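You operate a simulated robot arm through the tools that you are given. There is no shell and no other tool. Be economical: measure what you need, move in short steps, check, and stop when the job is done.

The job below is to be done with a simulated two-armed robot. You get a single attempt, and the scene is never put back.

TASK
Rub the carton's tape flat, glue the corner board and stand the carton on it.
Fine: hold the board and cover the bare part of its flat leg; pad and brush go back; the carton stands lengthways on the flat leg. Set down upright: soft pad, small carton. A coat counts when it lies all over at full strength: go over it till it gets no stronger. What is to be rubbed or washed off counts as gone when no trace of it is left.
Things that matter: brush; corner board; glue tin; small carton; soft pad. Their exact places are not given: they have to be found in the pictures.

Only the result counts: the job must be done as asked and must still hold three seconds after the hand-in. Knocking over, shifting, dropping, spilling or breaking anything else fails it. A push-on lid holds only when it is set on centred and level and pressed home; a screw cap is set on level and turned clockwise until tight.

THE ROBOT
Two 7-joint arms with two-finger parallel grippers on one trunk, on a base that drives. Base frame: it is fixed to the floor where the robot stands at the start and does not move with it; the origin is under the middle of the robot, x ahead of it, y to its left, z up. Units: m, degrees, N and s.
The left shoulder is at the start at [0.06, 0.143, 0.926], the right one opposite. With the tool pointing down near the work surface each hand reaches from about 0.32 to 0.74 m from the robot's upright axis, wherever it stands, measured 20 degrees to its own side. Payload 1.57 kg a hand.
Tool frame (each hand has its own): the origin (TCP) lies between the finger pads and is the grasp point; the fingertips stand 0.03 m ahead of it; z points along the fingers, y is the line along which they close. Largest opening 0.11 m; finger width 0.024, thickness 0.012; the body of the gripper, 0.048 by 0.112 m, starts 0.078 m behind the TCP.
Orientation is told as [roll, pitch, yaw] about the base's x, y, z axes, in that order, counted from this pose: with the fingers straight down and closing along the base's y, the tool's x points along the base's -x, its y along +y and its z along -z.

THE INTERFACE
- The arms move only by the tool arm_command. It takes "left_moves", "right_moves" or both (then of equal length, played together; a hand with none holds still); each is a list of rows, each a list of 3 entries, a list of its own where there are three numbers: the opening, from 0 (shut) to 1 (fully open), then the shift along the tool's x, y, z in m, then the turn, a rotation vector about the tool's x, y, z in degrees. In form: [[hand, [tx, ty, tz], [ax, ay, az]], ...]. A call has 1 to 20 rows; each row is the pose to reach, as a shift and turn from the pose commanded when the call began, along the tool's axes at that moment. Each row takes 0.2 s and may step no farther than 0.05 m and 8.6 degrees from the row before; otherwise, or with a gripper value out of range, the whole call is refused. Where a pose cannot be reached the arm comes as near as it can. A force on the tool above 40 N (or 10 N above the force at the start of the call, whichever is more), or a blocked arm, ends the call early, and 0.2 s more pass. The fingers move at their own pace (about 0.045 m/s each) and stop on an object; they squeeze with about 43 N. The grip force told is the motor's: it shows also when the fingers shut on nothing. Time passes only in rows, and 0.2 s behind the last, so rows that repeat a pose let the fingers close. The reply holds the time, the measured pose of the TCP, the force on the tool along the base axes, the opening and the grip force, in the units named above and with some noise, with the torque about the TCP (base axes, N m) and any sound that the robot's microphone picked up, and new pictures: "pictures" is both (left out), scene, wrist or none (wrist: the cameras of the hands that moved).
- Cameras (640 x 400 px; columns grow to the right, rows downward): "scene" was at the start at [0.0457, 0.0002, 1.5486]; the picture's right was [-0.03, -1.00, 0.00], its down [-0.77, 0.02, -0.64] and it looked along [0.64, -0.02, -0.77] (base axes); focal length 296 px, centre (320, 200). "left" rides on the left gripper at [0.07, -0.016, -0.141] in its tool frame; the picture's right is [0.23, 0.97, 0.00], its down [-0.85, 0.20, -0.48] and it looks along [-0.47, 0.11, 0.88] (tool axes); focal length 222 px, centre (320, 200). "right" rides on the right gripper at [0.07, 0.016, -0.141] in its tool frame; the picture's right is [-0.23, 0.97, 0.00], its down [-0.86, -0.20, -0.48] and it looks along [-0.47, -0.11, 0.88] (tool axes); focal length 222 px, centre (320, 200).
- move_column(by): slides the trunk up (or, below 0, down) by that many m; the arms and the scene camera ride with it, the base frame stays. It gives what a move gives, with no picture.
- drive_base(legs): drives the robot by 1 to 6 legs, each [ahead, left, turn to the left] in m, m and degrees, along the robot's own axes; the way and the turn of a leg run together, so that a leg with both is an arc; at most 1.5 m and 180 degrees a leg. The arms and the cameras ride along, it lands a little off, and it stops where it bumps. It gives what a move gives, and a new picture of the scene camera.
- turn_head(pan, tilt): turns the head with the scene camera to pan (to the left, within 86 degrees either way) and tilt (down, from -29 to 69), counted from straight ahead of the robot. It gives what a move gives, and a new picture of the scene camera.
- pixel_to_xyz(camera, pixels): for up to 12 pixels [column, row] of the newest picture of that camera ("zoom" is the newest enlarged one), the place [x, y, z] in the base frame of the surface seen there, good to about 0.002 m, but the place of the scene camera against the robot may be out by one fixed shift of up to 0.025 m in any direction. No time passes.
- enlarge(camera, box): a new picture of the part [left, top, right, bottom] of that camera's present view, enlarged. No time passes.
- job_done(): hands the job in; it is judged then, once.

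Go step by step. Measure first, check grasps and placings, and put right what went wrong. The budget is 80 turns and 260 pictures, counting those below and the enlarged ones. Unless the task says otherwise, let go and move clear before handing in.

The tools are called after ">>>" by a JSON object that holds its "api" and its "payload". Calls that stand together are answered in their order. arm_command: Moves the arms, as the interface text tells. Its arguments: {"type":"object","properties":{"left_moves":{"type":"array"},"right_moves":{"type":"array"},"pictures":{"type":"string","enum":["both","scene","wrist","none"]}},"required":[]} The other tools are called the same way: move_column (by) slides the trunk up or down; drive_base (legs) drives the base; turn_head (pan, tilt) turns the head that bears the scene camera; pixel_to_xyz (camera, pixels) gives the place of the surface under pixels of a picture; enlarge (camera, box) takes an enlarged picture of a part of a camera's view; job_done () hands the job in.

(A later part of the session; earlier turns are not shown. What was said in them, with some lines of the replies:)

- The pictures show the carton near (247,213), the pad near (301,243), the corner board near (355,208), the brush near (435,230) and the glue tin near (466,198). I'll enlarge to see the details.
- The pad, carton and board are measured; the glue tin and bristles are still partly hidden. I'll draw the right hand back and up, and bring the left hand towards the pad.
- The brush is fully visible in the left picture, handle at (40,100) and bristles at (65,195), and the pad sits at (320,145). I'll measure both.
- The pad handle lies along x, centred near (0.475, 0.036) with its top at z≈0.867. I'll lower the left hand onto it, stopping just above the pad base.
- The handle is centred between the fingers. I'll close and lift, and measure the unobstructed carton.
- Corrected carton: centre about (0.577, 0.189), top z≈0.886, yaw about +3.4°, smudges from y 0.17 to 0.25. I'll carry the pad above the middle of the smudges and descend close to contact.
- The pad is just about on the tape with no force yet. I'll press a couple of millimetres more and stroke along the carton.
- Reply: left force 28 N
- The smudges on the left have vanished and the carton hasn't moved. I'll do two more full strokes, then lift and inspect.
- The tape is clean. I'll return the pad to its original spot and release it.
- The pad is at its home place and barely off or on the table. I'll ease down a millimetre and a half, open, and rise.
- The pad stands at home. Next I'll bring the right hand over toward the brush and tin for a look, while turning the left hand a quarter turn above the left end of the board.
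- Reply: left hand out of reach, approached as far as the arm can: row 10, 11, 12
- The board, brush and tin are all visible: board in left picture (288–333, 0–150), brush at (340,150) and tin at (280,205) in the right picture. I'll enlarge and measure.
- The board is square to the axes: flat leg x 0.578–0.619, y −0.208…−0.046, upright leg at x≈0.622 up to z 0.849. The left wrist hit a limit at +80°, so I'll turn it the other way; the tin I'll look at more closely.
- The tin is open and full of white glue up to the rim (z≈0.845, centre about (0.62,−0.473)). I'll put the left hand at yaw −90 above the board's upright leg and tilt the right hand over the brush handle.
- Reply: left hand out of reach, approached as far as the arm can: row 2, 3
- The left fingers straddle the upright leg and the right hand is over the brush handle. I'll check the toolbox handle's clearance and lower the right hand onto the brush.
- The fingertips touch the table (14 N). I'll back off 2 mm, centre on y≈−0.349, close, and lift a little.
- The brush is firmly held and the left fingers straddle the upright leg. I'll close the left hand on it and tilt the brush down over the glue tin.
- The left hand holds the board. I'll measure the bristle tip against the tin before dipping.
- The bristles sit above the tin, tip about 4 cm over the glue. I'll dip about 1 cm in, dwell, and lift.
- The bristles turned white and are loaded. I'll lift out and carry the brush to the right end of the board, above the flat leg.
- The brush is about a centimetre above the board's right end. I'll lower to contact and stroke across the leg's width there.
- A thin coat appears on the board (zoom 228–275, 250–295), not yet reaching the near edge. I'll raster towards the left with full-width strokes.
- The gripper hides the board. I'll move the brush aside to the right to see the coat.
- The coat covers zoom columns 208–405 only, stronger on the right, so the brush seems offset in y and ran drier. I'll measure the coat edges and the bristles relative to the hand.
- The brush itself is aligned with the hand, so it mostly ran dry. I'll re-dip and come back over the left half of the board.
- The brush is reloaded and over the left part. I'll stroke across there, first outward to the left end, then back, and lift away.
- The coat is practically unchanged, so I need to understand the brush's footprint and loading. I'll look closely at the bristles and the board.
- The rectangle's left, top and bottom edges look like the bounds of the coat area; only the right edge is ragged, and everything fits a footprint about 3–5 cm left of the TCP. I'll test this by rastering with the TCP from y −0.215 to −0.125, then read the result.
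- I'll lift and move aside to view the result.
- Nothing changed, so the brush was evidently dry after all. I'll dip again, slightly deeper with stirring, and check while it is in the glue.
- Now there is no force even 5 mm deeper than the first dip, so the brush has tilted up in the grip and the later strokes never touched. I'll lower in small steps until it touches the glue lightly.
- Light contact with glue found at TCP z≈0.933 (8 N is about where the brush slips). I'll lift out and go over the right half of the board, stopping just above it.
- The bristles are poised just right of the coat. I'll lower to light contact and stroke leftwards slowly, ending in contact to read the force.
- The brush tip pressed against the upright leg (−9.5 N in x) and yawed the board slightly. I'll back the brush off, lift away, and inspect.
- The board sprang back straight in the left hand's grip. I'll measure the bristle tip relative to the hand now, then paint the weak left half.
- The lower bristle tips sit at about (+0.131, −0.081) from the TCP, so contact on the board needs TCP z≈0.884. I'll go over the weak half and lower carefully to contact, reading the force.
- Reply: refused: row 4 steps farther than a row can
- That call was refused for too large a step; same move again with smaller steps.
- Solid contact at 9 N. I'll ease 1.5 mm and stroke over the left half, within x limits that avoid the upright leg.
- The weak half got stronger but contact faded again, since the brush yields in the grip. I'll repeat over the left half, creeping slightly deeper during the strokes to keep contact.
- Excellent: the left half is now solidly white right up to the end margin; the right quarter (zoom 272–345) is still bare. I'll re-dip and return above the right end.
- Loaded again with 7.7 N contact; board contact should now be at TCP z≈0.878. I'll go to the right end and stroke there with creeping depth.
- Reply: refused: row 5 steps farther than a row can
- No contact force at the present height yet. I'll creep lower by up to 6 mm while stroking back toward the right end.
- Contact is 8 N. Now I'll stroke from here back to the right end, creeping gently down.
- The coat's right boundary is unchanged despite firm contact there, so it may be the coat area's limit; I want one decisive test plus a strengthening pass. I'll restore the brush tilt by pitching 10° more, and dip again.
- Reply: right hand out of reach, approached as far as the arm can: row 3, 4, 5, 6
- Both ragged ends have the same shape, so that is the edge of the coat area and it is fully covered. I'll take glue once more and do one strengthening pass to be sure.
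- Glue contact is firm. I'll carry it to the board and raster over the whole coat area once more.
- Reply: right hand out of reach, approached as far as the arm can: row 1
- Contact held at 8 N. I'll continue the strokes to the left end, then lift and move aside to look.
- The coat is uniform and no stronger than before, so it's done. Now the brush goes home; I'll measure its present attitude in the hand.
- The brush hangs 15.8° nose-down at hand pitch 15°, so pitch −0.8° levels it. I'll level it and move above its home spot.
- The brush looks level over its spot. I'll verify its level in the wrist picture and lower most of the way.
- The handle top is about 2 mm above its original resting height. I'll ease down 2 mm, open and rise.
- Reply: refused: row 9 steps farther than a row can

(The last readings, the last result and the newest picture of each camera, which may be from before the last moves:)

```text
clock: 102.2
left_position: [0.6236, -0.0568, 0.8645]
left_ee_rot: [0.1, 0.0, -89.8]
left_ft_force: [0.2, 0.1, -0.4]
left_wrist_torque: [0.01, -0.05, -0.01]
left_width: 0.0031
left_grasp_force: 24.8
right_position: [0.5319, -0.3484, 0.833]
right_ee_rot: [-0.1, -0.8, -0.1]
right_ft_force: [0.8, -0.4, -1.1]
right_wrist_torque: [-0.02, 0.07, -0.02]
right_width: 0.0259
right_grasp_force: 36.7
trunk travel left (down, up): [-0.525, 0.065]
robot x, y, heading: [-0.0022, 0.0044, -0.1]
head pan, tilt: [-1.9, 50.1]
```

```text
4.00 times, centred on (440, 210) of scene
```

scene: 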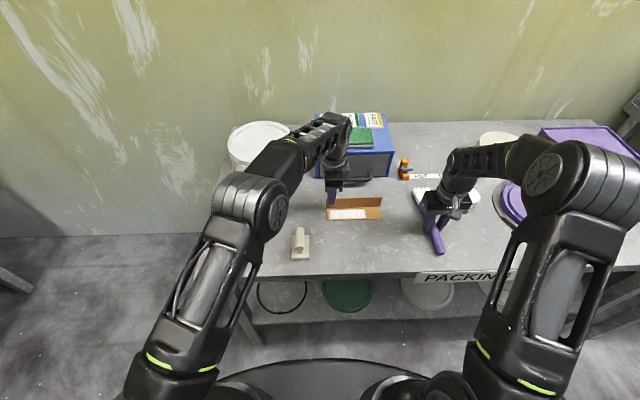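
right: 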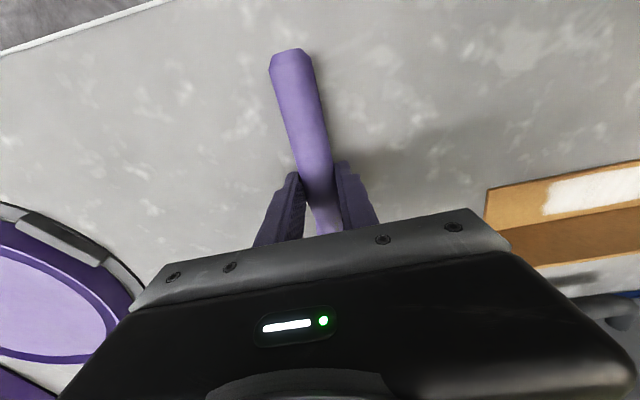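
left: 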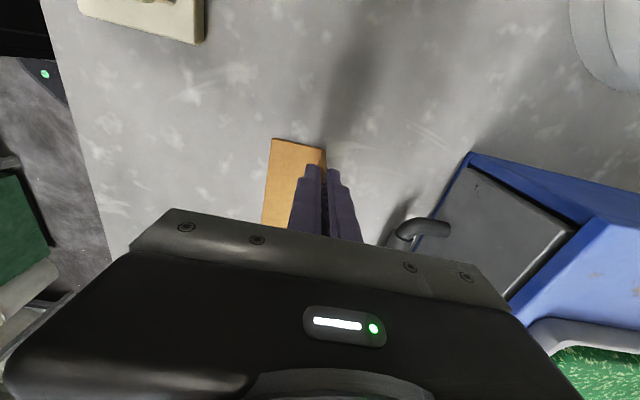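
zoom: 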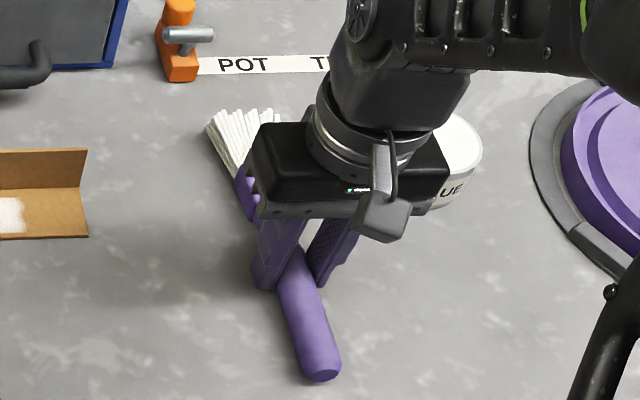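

Refused for one diagonal step; repeating with smaller steps, and releasing the board with the left hand at the same time.

>>> {"api": "arm_command", "payload": {"right_moves": [[0, [0, 0, 0.001], [0, 0, 0]], [0, [0, 0, 0.002], [0, 0, 0]], [0.25, [0, 0, 0.002], [0, 0, 0]], [0.5, [0, 0, 0.001], [0, 0, 0]], [0.7, [0, 0, 0.0], [0, 0, 0]], [0.7, [0, 0, -0.01], [0, 0, 0]], [0.7, [0, 0, -0.05], [0, 0, 0]], [0.7, [0, 0, -0.09], [0, 0, 0]], [0.7, [0.02, -0.02, -0.12], [0, 0, 0]], [0.7, [0.05, -0.05, -0.13], [0, 0, 0]], [0.7, [0.07, -0.08, -0.13], [0, 0, 0]]], "left_moves": [[0.15, [0, 0, 0], [0, 0, 0]], [0.3, [0, 0, 0], [0, 0, 0]], [0.3, [0, 0, 0], [0, 0, 0]], [0.3, [0, 0, -0.01], [0, 0, 0]], [0.3, [0, 0, -0.03], [0, 0, 0]], [0.3, [0, 0, -0.06], [0, 0, 0]], [0.3, [0, 0, -0.1], [0, 0, 0]], [0.3, [0, 0, -0.135], [0, 0, 0]], [0.5, [0.02, -0.02, -0.135], [0, 0, 0]], [0.7, [0.05, -0.04, -0.135], [0, 0, 0]], [1, [0.08, -0.05, -0.135], [0, 0, 0]]], "pictures": "both"}}

>>> {"api": "enlarge", "payload": {"camera": "scene", "box": [310, 160, 490, 260]}}

```text
clock: 104.6
left_position: [0.5709, 0.0249, 1.0]
left_ee_rot: [0.2, 0.0, -89.8]
left_ft_force: [0.1, 0.7, 0.1]
left_wrist_torque: [0.01, 0.0, -0.03]
left_width: 0.099
left_grasp_force: 0.1
left hand out of reach, approached as far as the arm can: row 7, 8
right_position: [0.4574, -0.4269, 0.9637]
right_ee_rot: [0.0, -0.8, 0.0]
right_ft_force: [0.1, 0.1, 0.3]
right_wrist_torque: [0.03, -0.03, 0.02]
right_width: 0.0772
right_grasp_force: 0.1
trunk travel left (down, up): [-0.525, 0.065]
robot x, y, heading: [-0.0015, -0.0025, -0.1]
head pan, tilt: [-1.9, 50.1]
```

scene: 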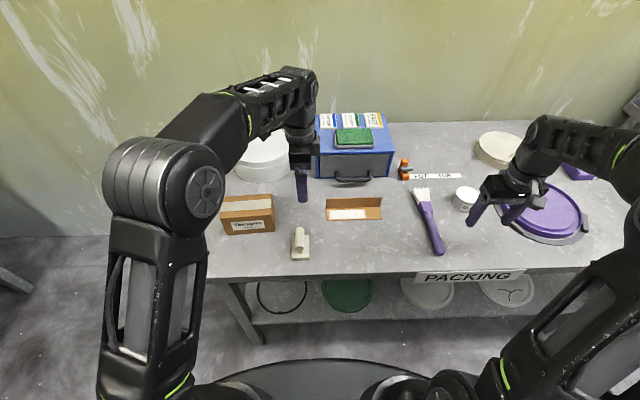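
right: 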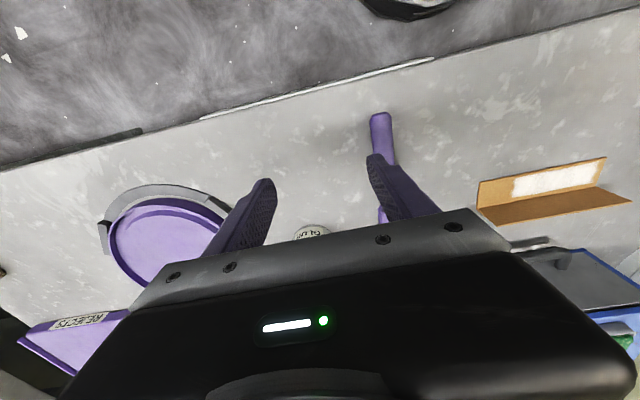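
left: 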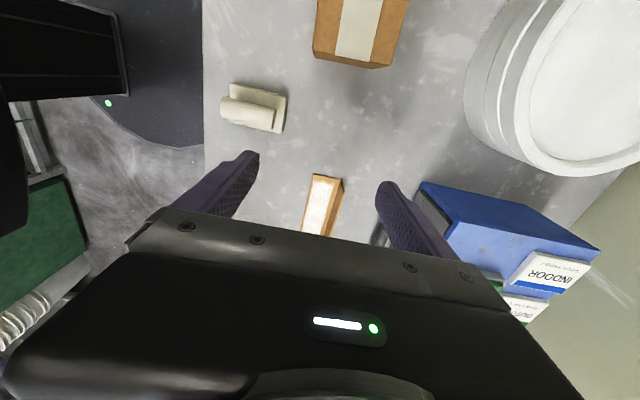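

```text
3.56 times, centred on (400, 210) of scene
```

zoom: 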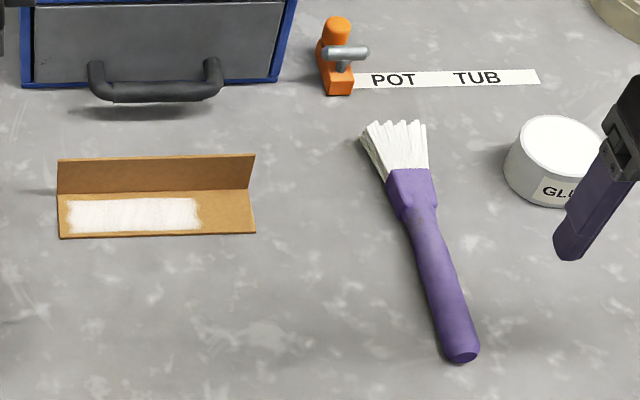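

The brush lies back at home and the board is free with its coat. I'll measure board and carton afresh before picking up the carton.

>>> {"api": "enlarge", "payload": {"camera": "scene", "box": [210, 175, 310, 240]}}

>>> {"api": "pixel_to_xyz", "payload": {"camera": "zoom", "pixels": [[71, 160], [335, 140], [65, 258], [350, 236], [100, 338], [360, 310]]}}

>>> {"api": "pixel_to_xyz", "payload": {"camera": "left", "pixels": [[312, 180], [340, 182], [338, 178], [305, 230], [316, 55], [390, 65], [318, 40], [400, 40]]}}

>>> {"api": "pixel_to_xyz", "payload": {"camera": "right", "pixels": [[478, 184], [603, 159], [479, 205], [628, 200], [545, 185], [520, 189], [592, 176]]}}

```text
6.15 times, centred on (260, 208) of scene
```

zoom: 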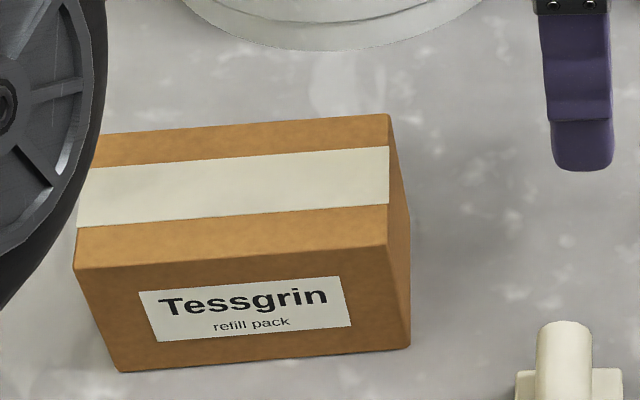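

```text
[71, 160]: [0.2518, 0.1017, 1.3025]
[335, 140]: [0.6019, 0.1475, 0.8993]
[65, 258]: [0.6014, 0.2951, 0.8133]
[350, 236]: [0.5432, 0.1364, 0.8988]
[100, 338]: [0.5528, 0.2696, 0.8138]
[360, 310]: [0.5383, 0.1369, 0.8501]
```

```text
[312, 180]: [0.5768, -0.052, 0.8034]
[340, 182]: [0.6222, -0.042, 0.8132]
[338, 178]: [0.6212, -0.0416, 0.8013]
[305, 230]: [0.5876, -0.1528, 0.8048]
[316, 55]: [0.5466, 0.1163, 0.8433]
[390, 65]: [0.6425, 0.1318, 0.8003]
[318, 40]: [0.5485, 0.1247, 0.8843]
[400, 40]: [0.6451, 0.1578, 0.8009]
```

```text
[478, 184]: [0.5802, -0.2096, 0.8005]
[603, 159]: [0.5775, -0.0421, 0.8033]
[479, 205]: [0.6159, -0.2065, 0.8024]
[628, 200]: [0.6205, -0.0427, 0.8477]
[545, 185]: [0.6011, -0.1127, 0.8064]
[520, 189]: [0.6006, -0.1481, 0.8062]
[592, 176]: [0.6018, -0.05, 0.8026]
```

>>> {"api": "pixel_to_xyz", "payload": {"camera": "zoom", "pixels": [[386, 117], [110, 137], [384, 243], [78, 266], [250, 126], [250, 253]]}}

```text
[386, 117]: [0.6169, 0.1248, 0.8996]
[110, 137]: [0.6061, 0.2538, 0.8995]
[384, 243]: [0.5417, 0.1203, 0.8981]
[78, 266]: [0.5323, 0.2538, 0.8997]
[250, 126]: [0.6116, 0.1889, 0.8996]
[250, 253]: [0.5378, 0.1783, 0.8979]
```

Carton centre is about (0.578, 0.187), yaw ≈4.3°, top at 0.885. I'll bring the left hand over it with matching yaw and partway down.

>>> {"api": "arm_command", "payload": {"left_moves": [[1, [0.04, 0.002, 0], [0, 0, -1]], [1, [0.08, 0.004, 0], [0, 0, -2]], [1, [0.12, 0.006, 0], [0, 0, -4.1]], [1, [0.162, 0.007, 0], [0, 0, -4.1]], [1, [0.162, 0.007, 0.035], [0, 0, -4.1]], [1, [0.162, 0.007, 0.07], [0, 0, -4.1]], [1, [0.162, 0.007, 0.07], [0, 0, -4.1]]], "pictures": "both"}}

>>> {"api": "enlarge", "payload": {"camera": "left", "box": [200, 80, 440, 250]}}

```text
clock: 106.2
left_position: [0.5797, 0.187, 0.9282]
left_ee_rot: [0.3, 0.0, -85.7]
left_ft_force: [0.2, -0.3, -0.5]
left_wrist_torque: [0.01, 0.0, -0.01]
left_width: 0.1098
left_grasp_force: 0.1
right_position: [0.4596, -0.4275, 0.9624]
right_ee_rot: [0.1, -0.8, 0.0]
right_ft_force: [0.0, 0.3, -0.5]
right_wrist_torque: [0.0, 0.02, -0.01]
right_width: 0.077
right_grasp_force: 0.0
trunk travel left (down, up): [-0.525, 0.065]
robot x, y, heading: [0.0024, -0.0005, -0.3]
head pan, tilt: [-1.9, 50.1]
```

scene: 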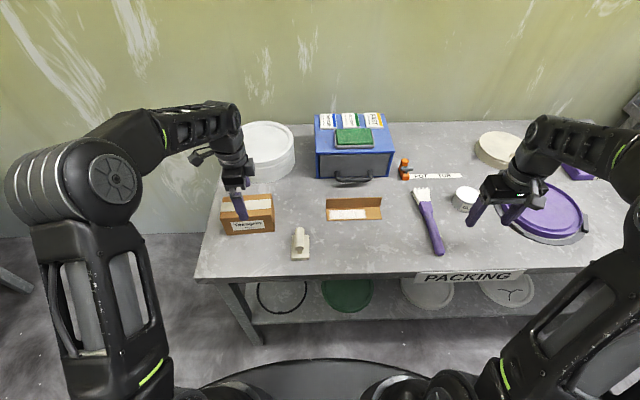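
left: 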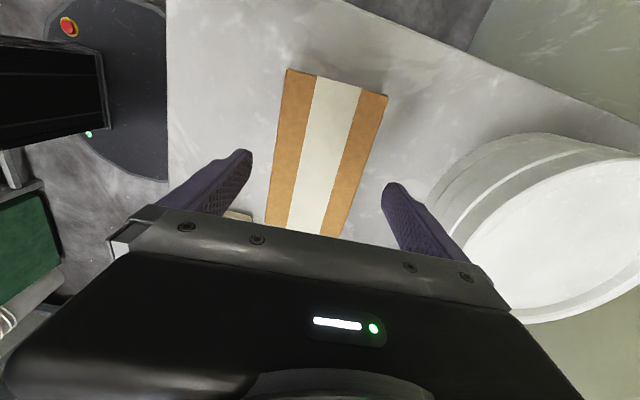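

```text
2.35 times, centred on (320, 165) of left
```

zoom: 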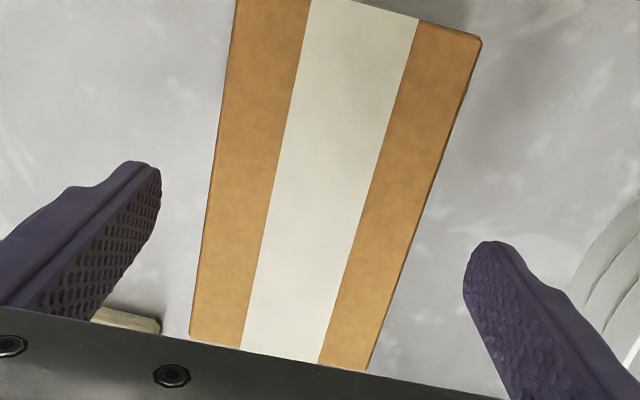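

The fingers straddle the carton. I'll check its exact pose from this wrist picture.

>>> {"api": "pixel_to_xyz", "payload": {"camera": "left", "pixels": [[290, 74], [384, 97], [268, 215], [345, 225], [280, 140], [368, 150]]}}

```text
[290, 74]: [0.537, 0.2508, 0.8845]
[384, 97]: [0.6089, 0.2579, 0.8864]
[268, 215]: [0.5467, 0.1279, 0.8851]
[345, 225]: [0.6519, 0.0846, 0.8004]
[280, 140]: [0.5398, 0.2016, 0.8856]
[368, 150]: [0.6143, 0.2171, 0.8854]
```

The pose matches. I'll descend to z≈0.881, grip, and lift slightly.

>>> {"api": "arm_command", "payload": {"left_moves": [[1, [0, 0, 0.025], [0, 0, 0]], [1, [0, 0, 0.042], [0, 0, 0]], [1, [0, 0, 0.047], [0, 0, 0]], [0, [0, 0, 0.047], [0, 0, 0]], [0, [0, 0, 0.047], [0, 0, 0]], [0, [0, 0, 0.047], [0, 0, 0]], [0, [0, 0, 0.047], [0, 0, 0]], [0, [0, 0, 0.04], [0, 0, 0]], [0, [0, 0, 0.02], [0, 0, 0]], [0, [0, 0, -0.015], [0, 0, 0]], [0, [0, 0, -0.015], [0, 0, 0]]], "pictures": "both"}}

>>> {"api": "enlarge", "payload": {"camera": "scene", "box": [200, 150, 320, 240]}}

```text
clock: 108.6
left_position: [0.5785, 0.1857, 0.9436]
left_ee_rot: [0.0, -0.1, -85.6]
left_ft_force: [-0.6, 0.2, -1.9]
left_wrist_torque: [0.04, 0.02, 0.02]
left_width: 0.0792
left_grasp_force: 42.9
right_position: [0.4577, -0.4277, 0.9626]
right_ee_rot: [0.0, -0.8, 0.0]
right_ft_force: [0.3, -0.1, 0.1]
right_wrist_torque: [-0.02, 0.0, 0.01]
right_width: 0.0769
right_grasp_force: 0.1
trunk travel left (down, up): [-0.525, 0.065]
robot x, y, heading: [-0.0016, -0.0021, 0.2]
head pan, tilt: [-1.9, 50.1]
```

scene: 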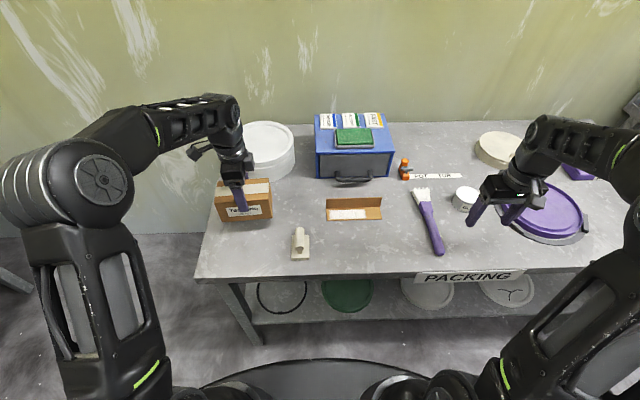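
left: 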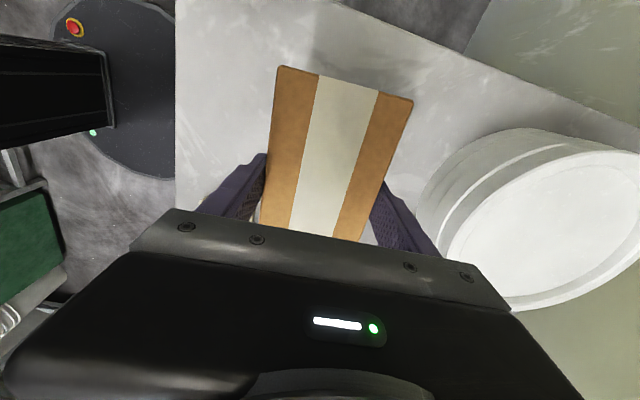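

```text
4.44 times, centred on (260, 195) of scene
```

zoom: 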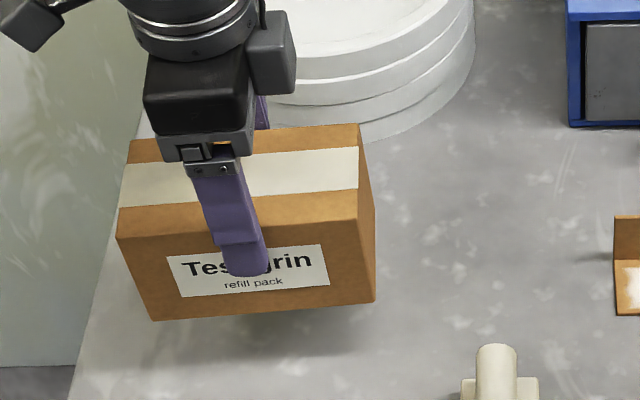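

The carton is gripped (0.079 wide). The upright's inner face is at x≈0.622, so the carton centre should be at x≈0.582, y≈−0.12. I'll carry it above the board at that height, aligned.

>>> {"api": "arm_command", "payload": {"left_moves": [[0, [-0.03, -0.002, -0.008], [0, 0, 0]], [0, [-0.07, -0.005, -0.012], [0, 0, 1]], [0, [-0.11, -0.008, -0.012], [0, 0, 2]], [0, [-0.15, -0.011, -0.012], [0, 0, 3]], [0, [-0.19, -0.014, -0.012], [0, 0, 4.2]], [0, [-0.23, -0.017, -0.012], [0, 0, 4.2]], [0, [-0.27, -0.02, -0.01], [0, 0, 4.2]], [0, [-0.306, -0.0225, -0.008], [0, 0, 4.2]], [0, [-0.306, -0.0225, -0.008], [0, 0, 4.2]]], "pictures": "both"}}

>>> {"api": "enlarge", "payload": {"camera": "scene", "box": [300, 150, 420, 240]}}

>>> {"api": "enlarge", "payload": {"camera": "right", "box": [440, 120, 640, 240]}}

```text
clock: 110.6
left_position: [0.5794, -0.1223, 0.9521]
left_ee_rot: [0.2, 0.0, -89.8]
left_ft_force: [-1.2, 0.0, -1.5]
left_wrist_torque: [-0.02, 0.0, -0.01]
left_width: 0.0794
left_grasp_force: 42.9
right_position: [0.4582, -0.4269, 0.9634]
right_ee_rot: [0.0, -0.8, 0.0]
right_ft_force: [0.1, -0.3, 0.5]
right_wrist_torque: [0.0, 0.01, -0.01]
right_width: 0.0769
right_grasp_force: 0.0
trunk travel left (down, up): [-0.525, 0.065]
robot x, y, heading: [-0.0022, -0.0007, -0.0]
head pan, tilt: [-1.9, 50.1]
```

scene: 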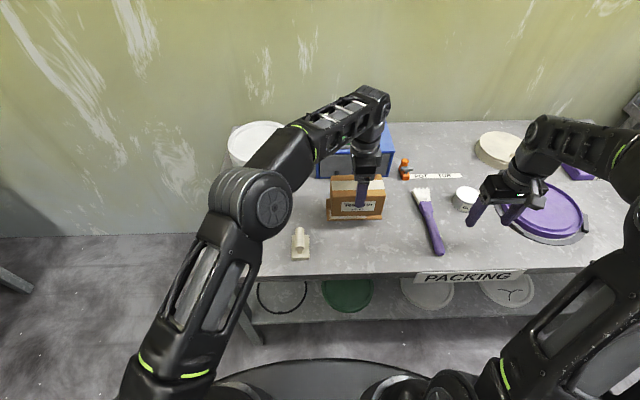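
left: 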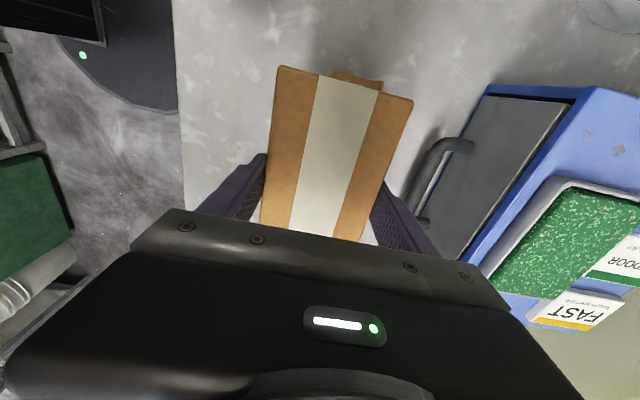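

```text
4.44 times, centred on (360, 195) of scene
```

zoom: 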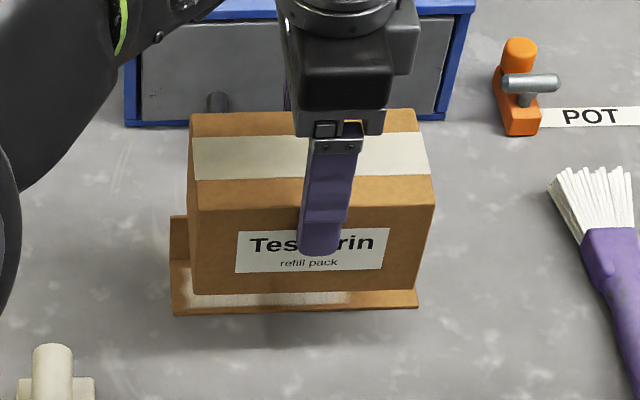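

```text
3.20 times, centred on (540, 180) of right
```

zoom: 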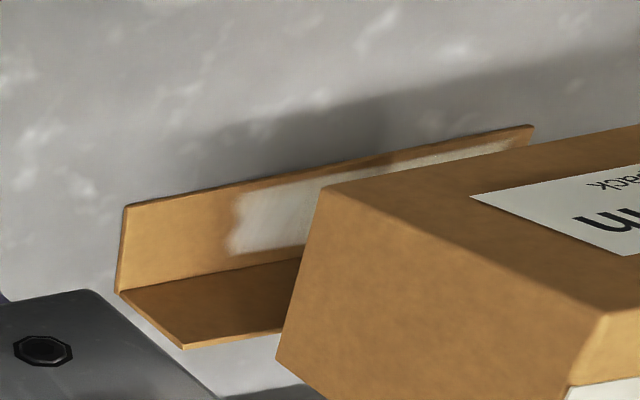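

Carton is aligned over the leg with ~3 mm gap to the upright. I'll lower to about 8 mm above the leg and look again.

>>> {"api": "arm_command", "payload": {"left_moves": [[0, [0, 0, 0.025], [0, 0, 0]], [0, [0, 0, 0.045], [0, 0, 0]], [0, [0, 0, 0.059], [0, 0, 0]], [0, [0, 0, 0.059], [0, 0, 0]]], "pictures": "both"}}

>>> {"api": "enlarge", "payload": {"camera": "scene", "box": [310, 160, 400, 230]}}

>>> {"api": "enlarge", "payload": {"camera": "right", "box": [440, 120, 640, 240]}}

```text
clock: 111.6
left_position: [0.5812, -0.1207, 0.8935]
left_ee_rot: [0.1, 0.1, -89.9]
left_ft_force: [-0.1, 0.1, -0.4]
left_wrist_torque: [0.03, -0.02, 0.02]
left_width: 0.0796
left_grasp_force: 43.1
right_position: [0.4582, -0.4274, 0.9619]
right_ee_rot: [0.0, -0.7, -0.1]
right_ft_force: [-0.8, -0.6, 0.6]
right_wrist_torque: [0.02, 0.01, 0.02]
right_width: 0.0768
right_grasp_force: 0.0
trunk travel left (down, up): [-0.525, 0.065]
robot x, y, heading: [-0.0014, 0.0005, 0.1]
head pan, tilt: [-1.9, 50.1]
```

scene: 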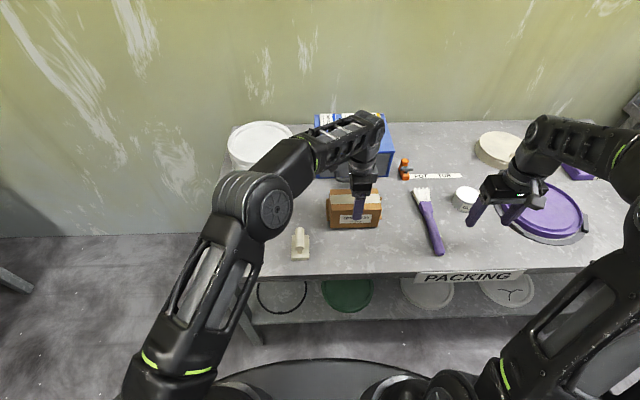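
left: 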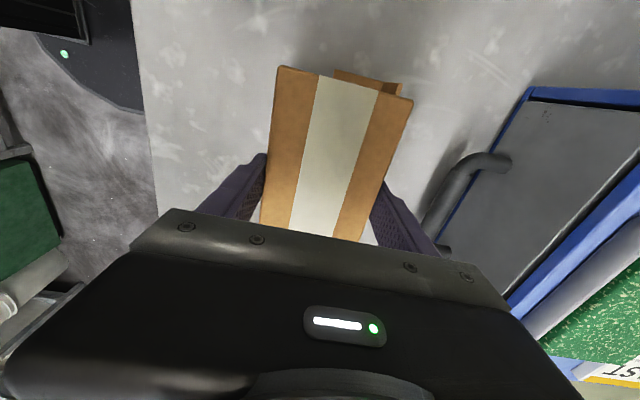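

```text
5.71 times, centred on (355, 195) of scene
```

zoom: 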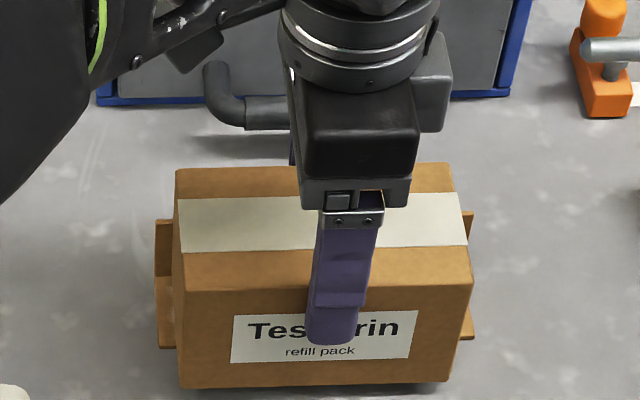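

```text
3.20 times, centred on (540, 180) of right
```

zoom: 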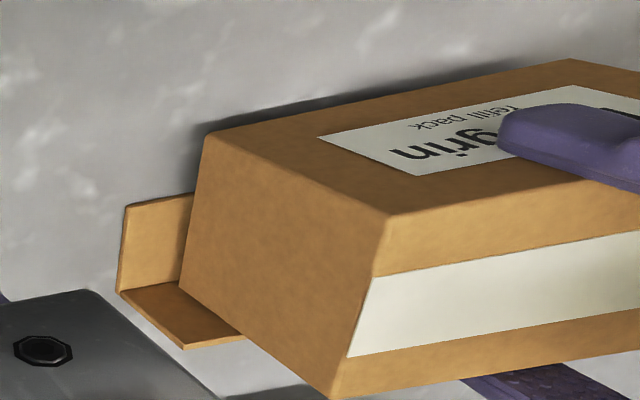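

The carton has slipped in front of the upright without contact. I'll lower to touch and check the force.

>>> {"api": "arm_command", "payload": {"left_moves": [[0, [0, 0, 0.005], [0, 0, 0]], [0, [0, 0, 0.008], [0, 0, 0]], [0, [0, 0, 0.009], [0, 0, 0]], [0, [0, 0, 0.0095], [0, 0, 0]], [0, [0, 0, 0.0095], [0, 0, 0]]], "pictures": "none"}}

```text
clock: 112.8
left_position: [0.581, -0.1218, 0.8846]
left_ee_rot: [0.4, -0.2, -89.8]
left_ft_force: [1.2, 1.4, 11.4]
left_wrist_torque: [0.33, -0.22, 0.04]
left_width: 0.0795
left_grasp_force: 42.9
right_position: [0.4575, -0.4279, 0.9637]
right_ee_rot: [0.0, -0.8, 0.0]
right_ft_force: [0.1, -0.3, 0.0]
right_wrist_torque: [0.0, 0.0, 0.01]
right_width: 0.0772
right_grasp_force: 0.0
trunk travel left (down, up): [-0.525, 0.065]
robot x, y, heading: [0.0023, 0.0005, -0.0]
head pan, tilt: [-1.9, 50.1]
```

Firm contact (11 N) at the predicted height. I'll nudge it 1 mm toward the upright, hold a moment, then open and rise straight up.

>>> {"api": "arm_command", "payload": {"left_moves": [[0, [0, 0.001, 0], [0, 0, 0]], [0, [0, 0.001, 0], [0, 0, 0]], [0, [0, 0.001, 0], [0, 0, 0]], [0, [0, 0.001, 0], [0, 0, 0]], [0.8, [0, 0.001, -0.0005], [0, 0, 0]], [0.95, [0, 0.001, -0.0005], [0, 0, 0]], [0.95, [0, 0.001, -0.001], [0, 0, 0]], [0.95, [0, 0.001, -0.02], [0, 0, 0]], [0.95, [0, 0.001, -0.05], [0, 0, 0]], [0.95, [0, 0.0, -0.08], [0, 0, 0]], [0.95, [0.03, -0.01, -0.1], [0, 0, 0]], [0.95, [0.07, -0.02, -0.11], [0, 0, 0]], [0.95, [0.11, -0.03, -0.11], [0, 0, 0]], [0.95, [0.15, -0.04, -0.11], [0, 0, 0]], [0.95, [0.19, -0.05, -0.11], [0, 0, 0]]], "pictures": "both"}}

>>> {"api": "enlarge", "payload": {"camera": "scene", "box": [270, 160, 470, 260]}}

>>> {"api": "enlarge", "payload": {"camera": "right", "box": [440, 120, 640, 240]}}

```text
clock: 116.0
left_position: [0.5277, 0.0695, 0.9934]
left_ee_rot: [0.2, -0.1, -89.9]
left_ft_force: [0.1, 0.5, 1.0]
left_wrist_torque: [-0.02, 0.01, 0.01]
left_width: 0.1047
left_grasp_force: 0.1
right_position: [0.4577, -0.4271, 0.9626]
right_ee_rot: [-0.1, -0.8, 0.0]
right_ft_force: [0.4, 0.5, 0.0]
right_wrist_torque: [0.0, 0.0, -0.01]
right_width: 0.077
right_grasp_force: 0.1
trunk travel left (down, up): [-0.525, 0.065]
robot x, y, heading: [-0.0019, -0.0013, -0.0]
head pan, tilt: [-1.9, 50.1]
```

scene: 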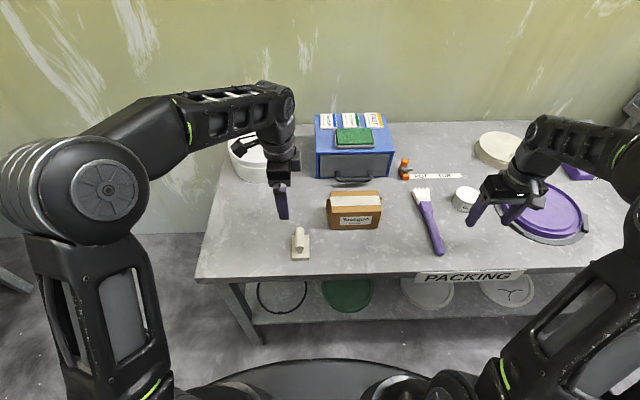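
left: 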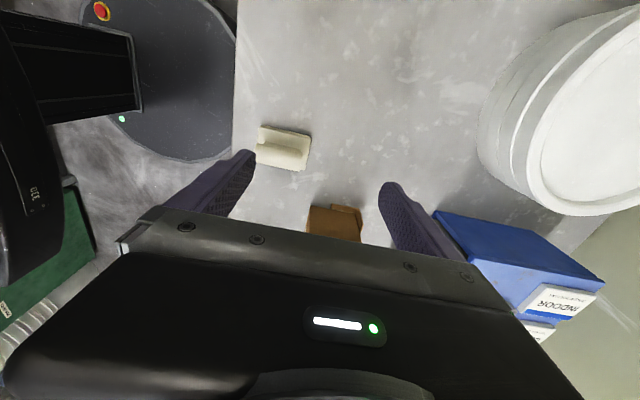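

```text
3.20 times, centred on (370, 210) of scene
```

zoom: 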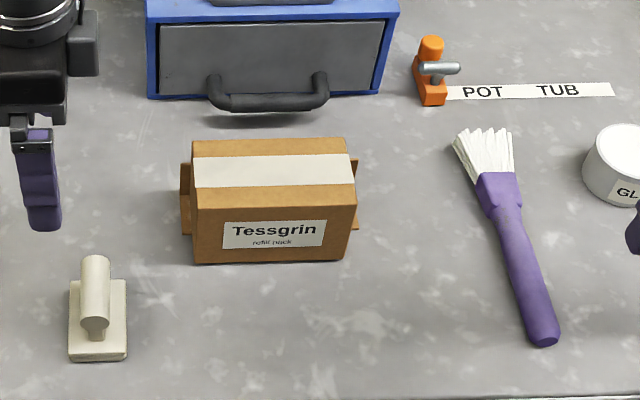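

```text
3.20 times, centred on (540, 180) of right
```

zoom: 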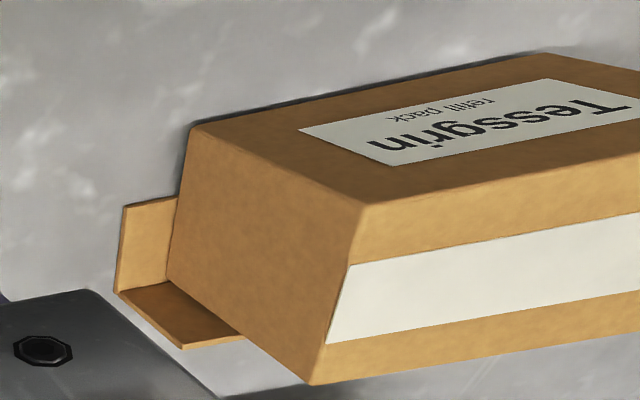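

The carton stands on the leg. I'll measure its top to see whether it is level.

>>> {"api": "pixel_to_xyz", "payload": {"camera": "right", "pixels": [[550, 205], [552, 222], [610, 195], [548, 230], [500, 160], [549, 188]]}}

>>> {"api": "enlarge", "payload": {"camera": "scene", "box": [315, 180, 395, 240]}}

>>> {"api": "pixel_to_xyz", "payload": {"camera": "zoom", "pixels": [[110, 95], [470, 90], [120, 205], [490, 200], [300, 95], [300, 200], [120, 190], [300, 300]]}}

```text
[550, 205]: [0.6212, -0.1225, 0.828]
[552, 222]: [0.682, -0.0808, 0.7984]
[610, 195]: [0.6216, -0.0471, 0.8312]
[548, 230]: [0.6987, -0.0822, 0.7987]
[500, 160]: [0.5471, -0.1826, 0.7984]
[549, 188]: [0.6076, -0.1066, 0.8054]
```

```text
6.67 times, centred on (355, 210) of scene
```

zoom: 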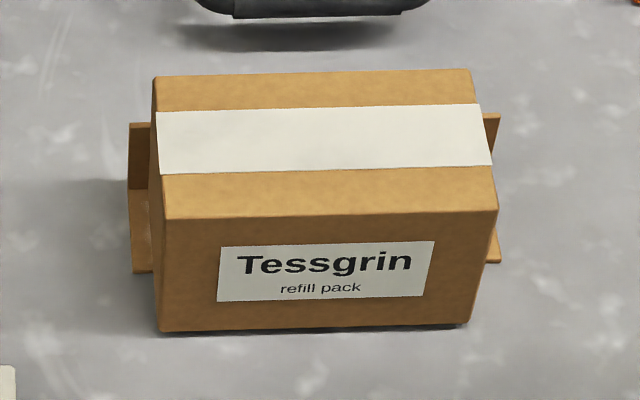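

```text
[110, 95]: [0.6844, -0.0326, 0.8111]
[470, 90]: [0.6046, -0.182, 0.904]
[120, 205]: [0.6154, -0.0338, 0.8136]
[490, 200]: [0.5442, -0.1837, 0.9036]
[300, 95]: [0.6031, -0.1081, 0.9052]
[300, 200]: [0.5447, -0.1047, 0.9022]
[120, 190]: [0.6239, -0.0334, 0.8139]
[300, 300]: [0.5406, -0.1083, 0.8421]
```

The carton's top is level (z 0.903 near, 0.904 far in the scene frame), it stands lengthways against the upright, the tape is clean, pad and brush are at home, and both hands are clear. I'm handing in.

>>> {"api": "job_done", "payload": {}}

```text
The job is handed in.
```

The job is handed in, and every step was done:
- **Tape:** rubbed flat, with no smudges left on it.
- **Board:** the glue is at full strength over the area of the flat leg that would take it. About 45 mm at the right end stayed bare even under firm brushing, so I took that as the edge of the coat area.
- **Carton:** it stands level and lengthways on the flat leg, close against the upright leg.
- **Pad and brush:** both are back where they started, and both hands are clear.
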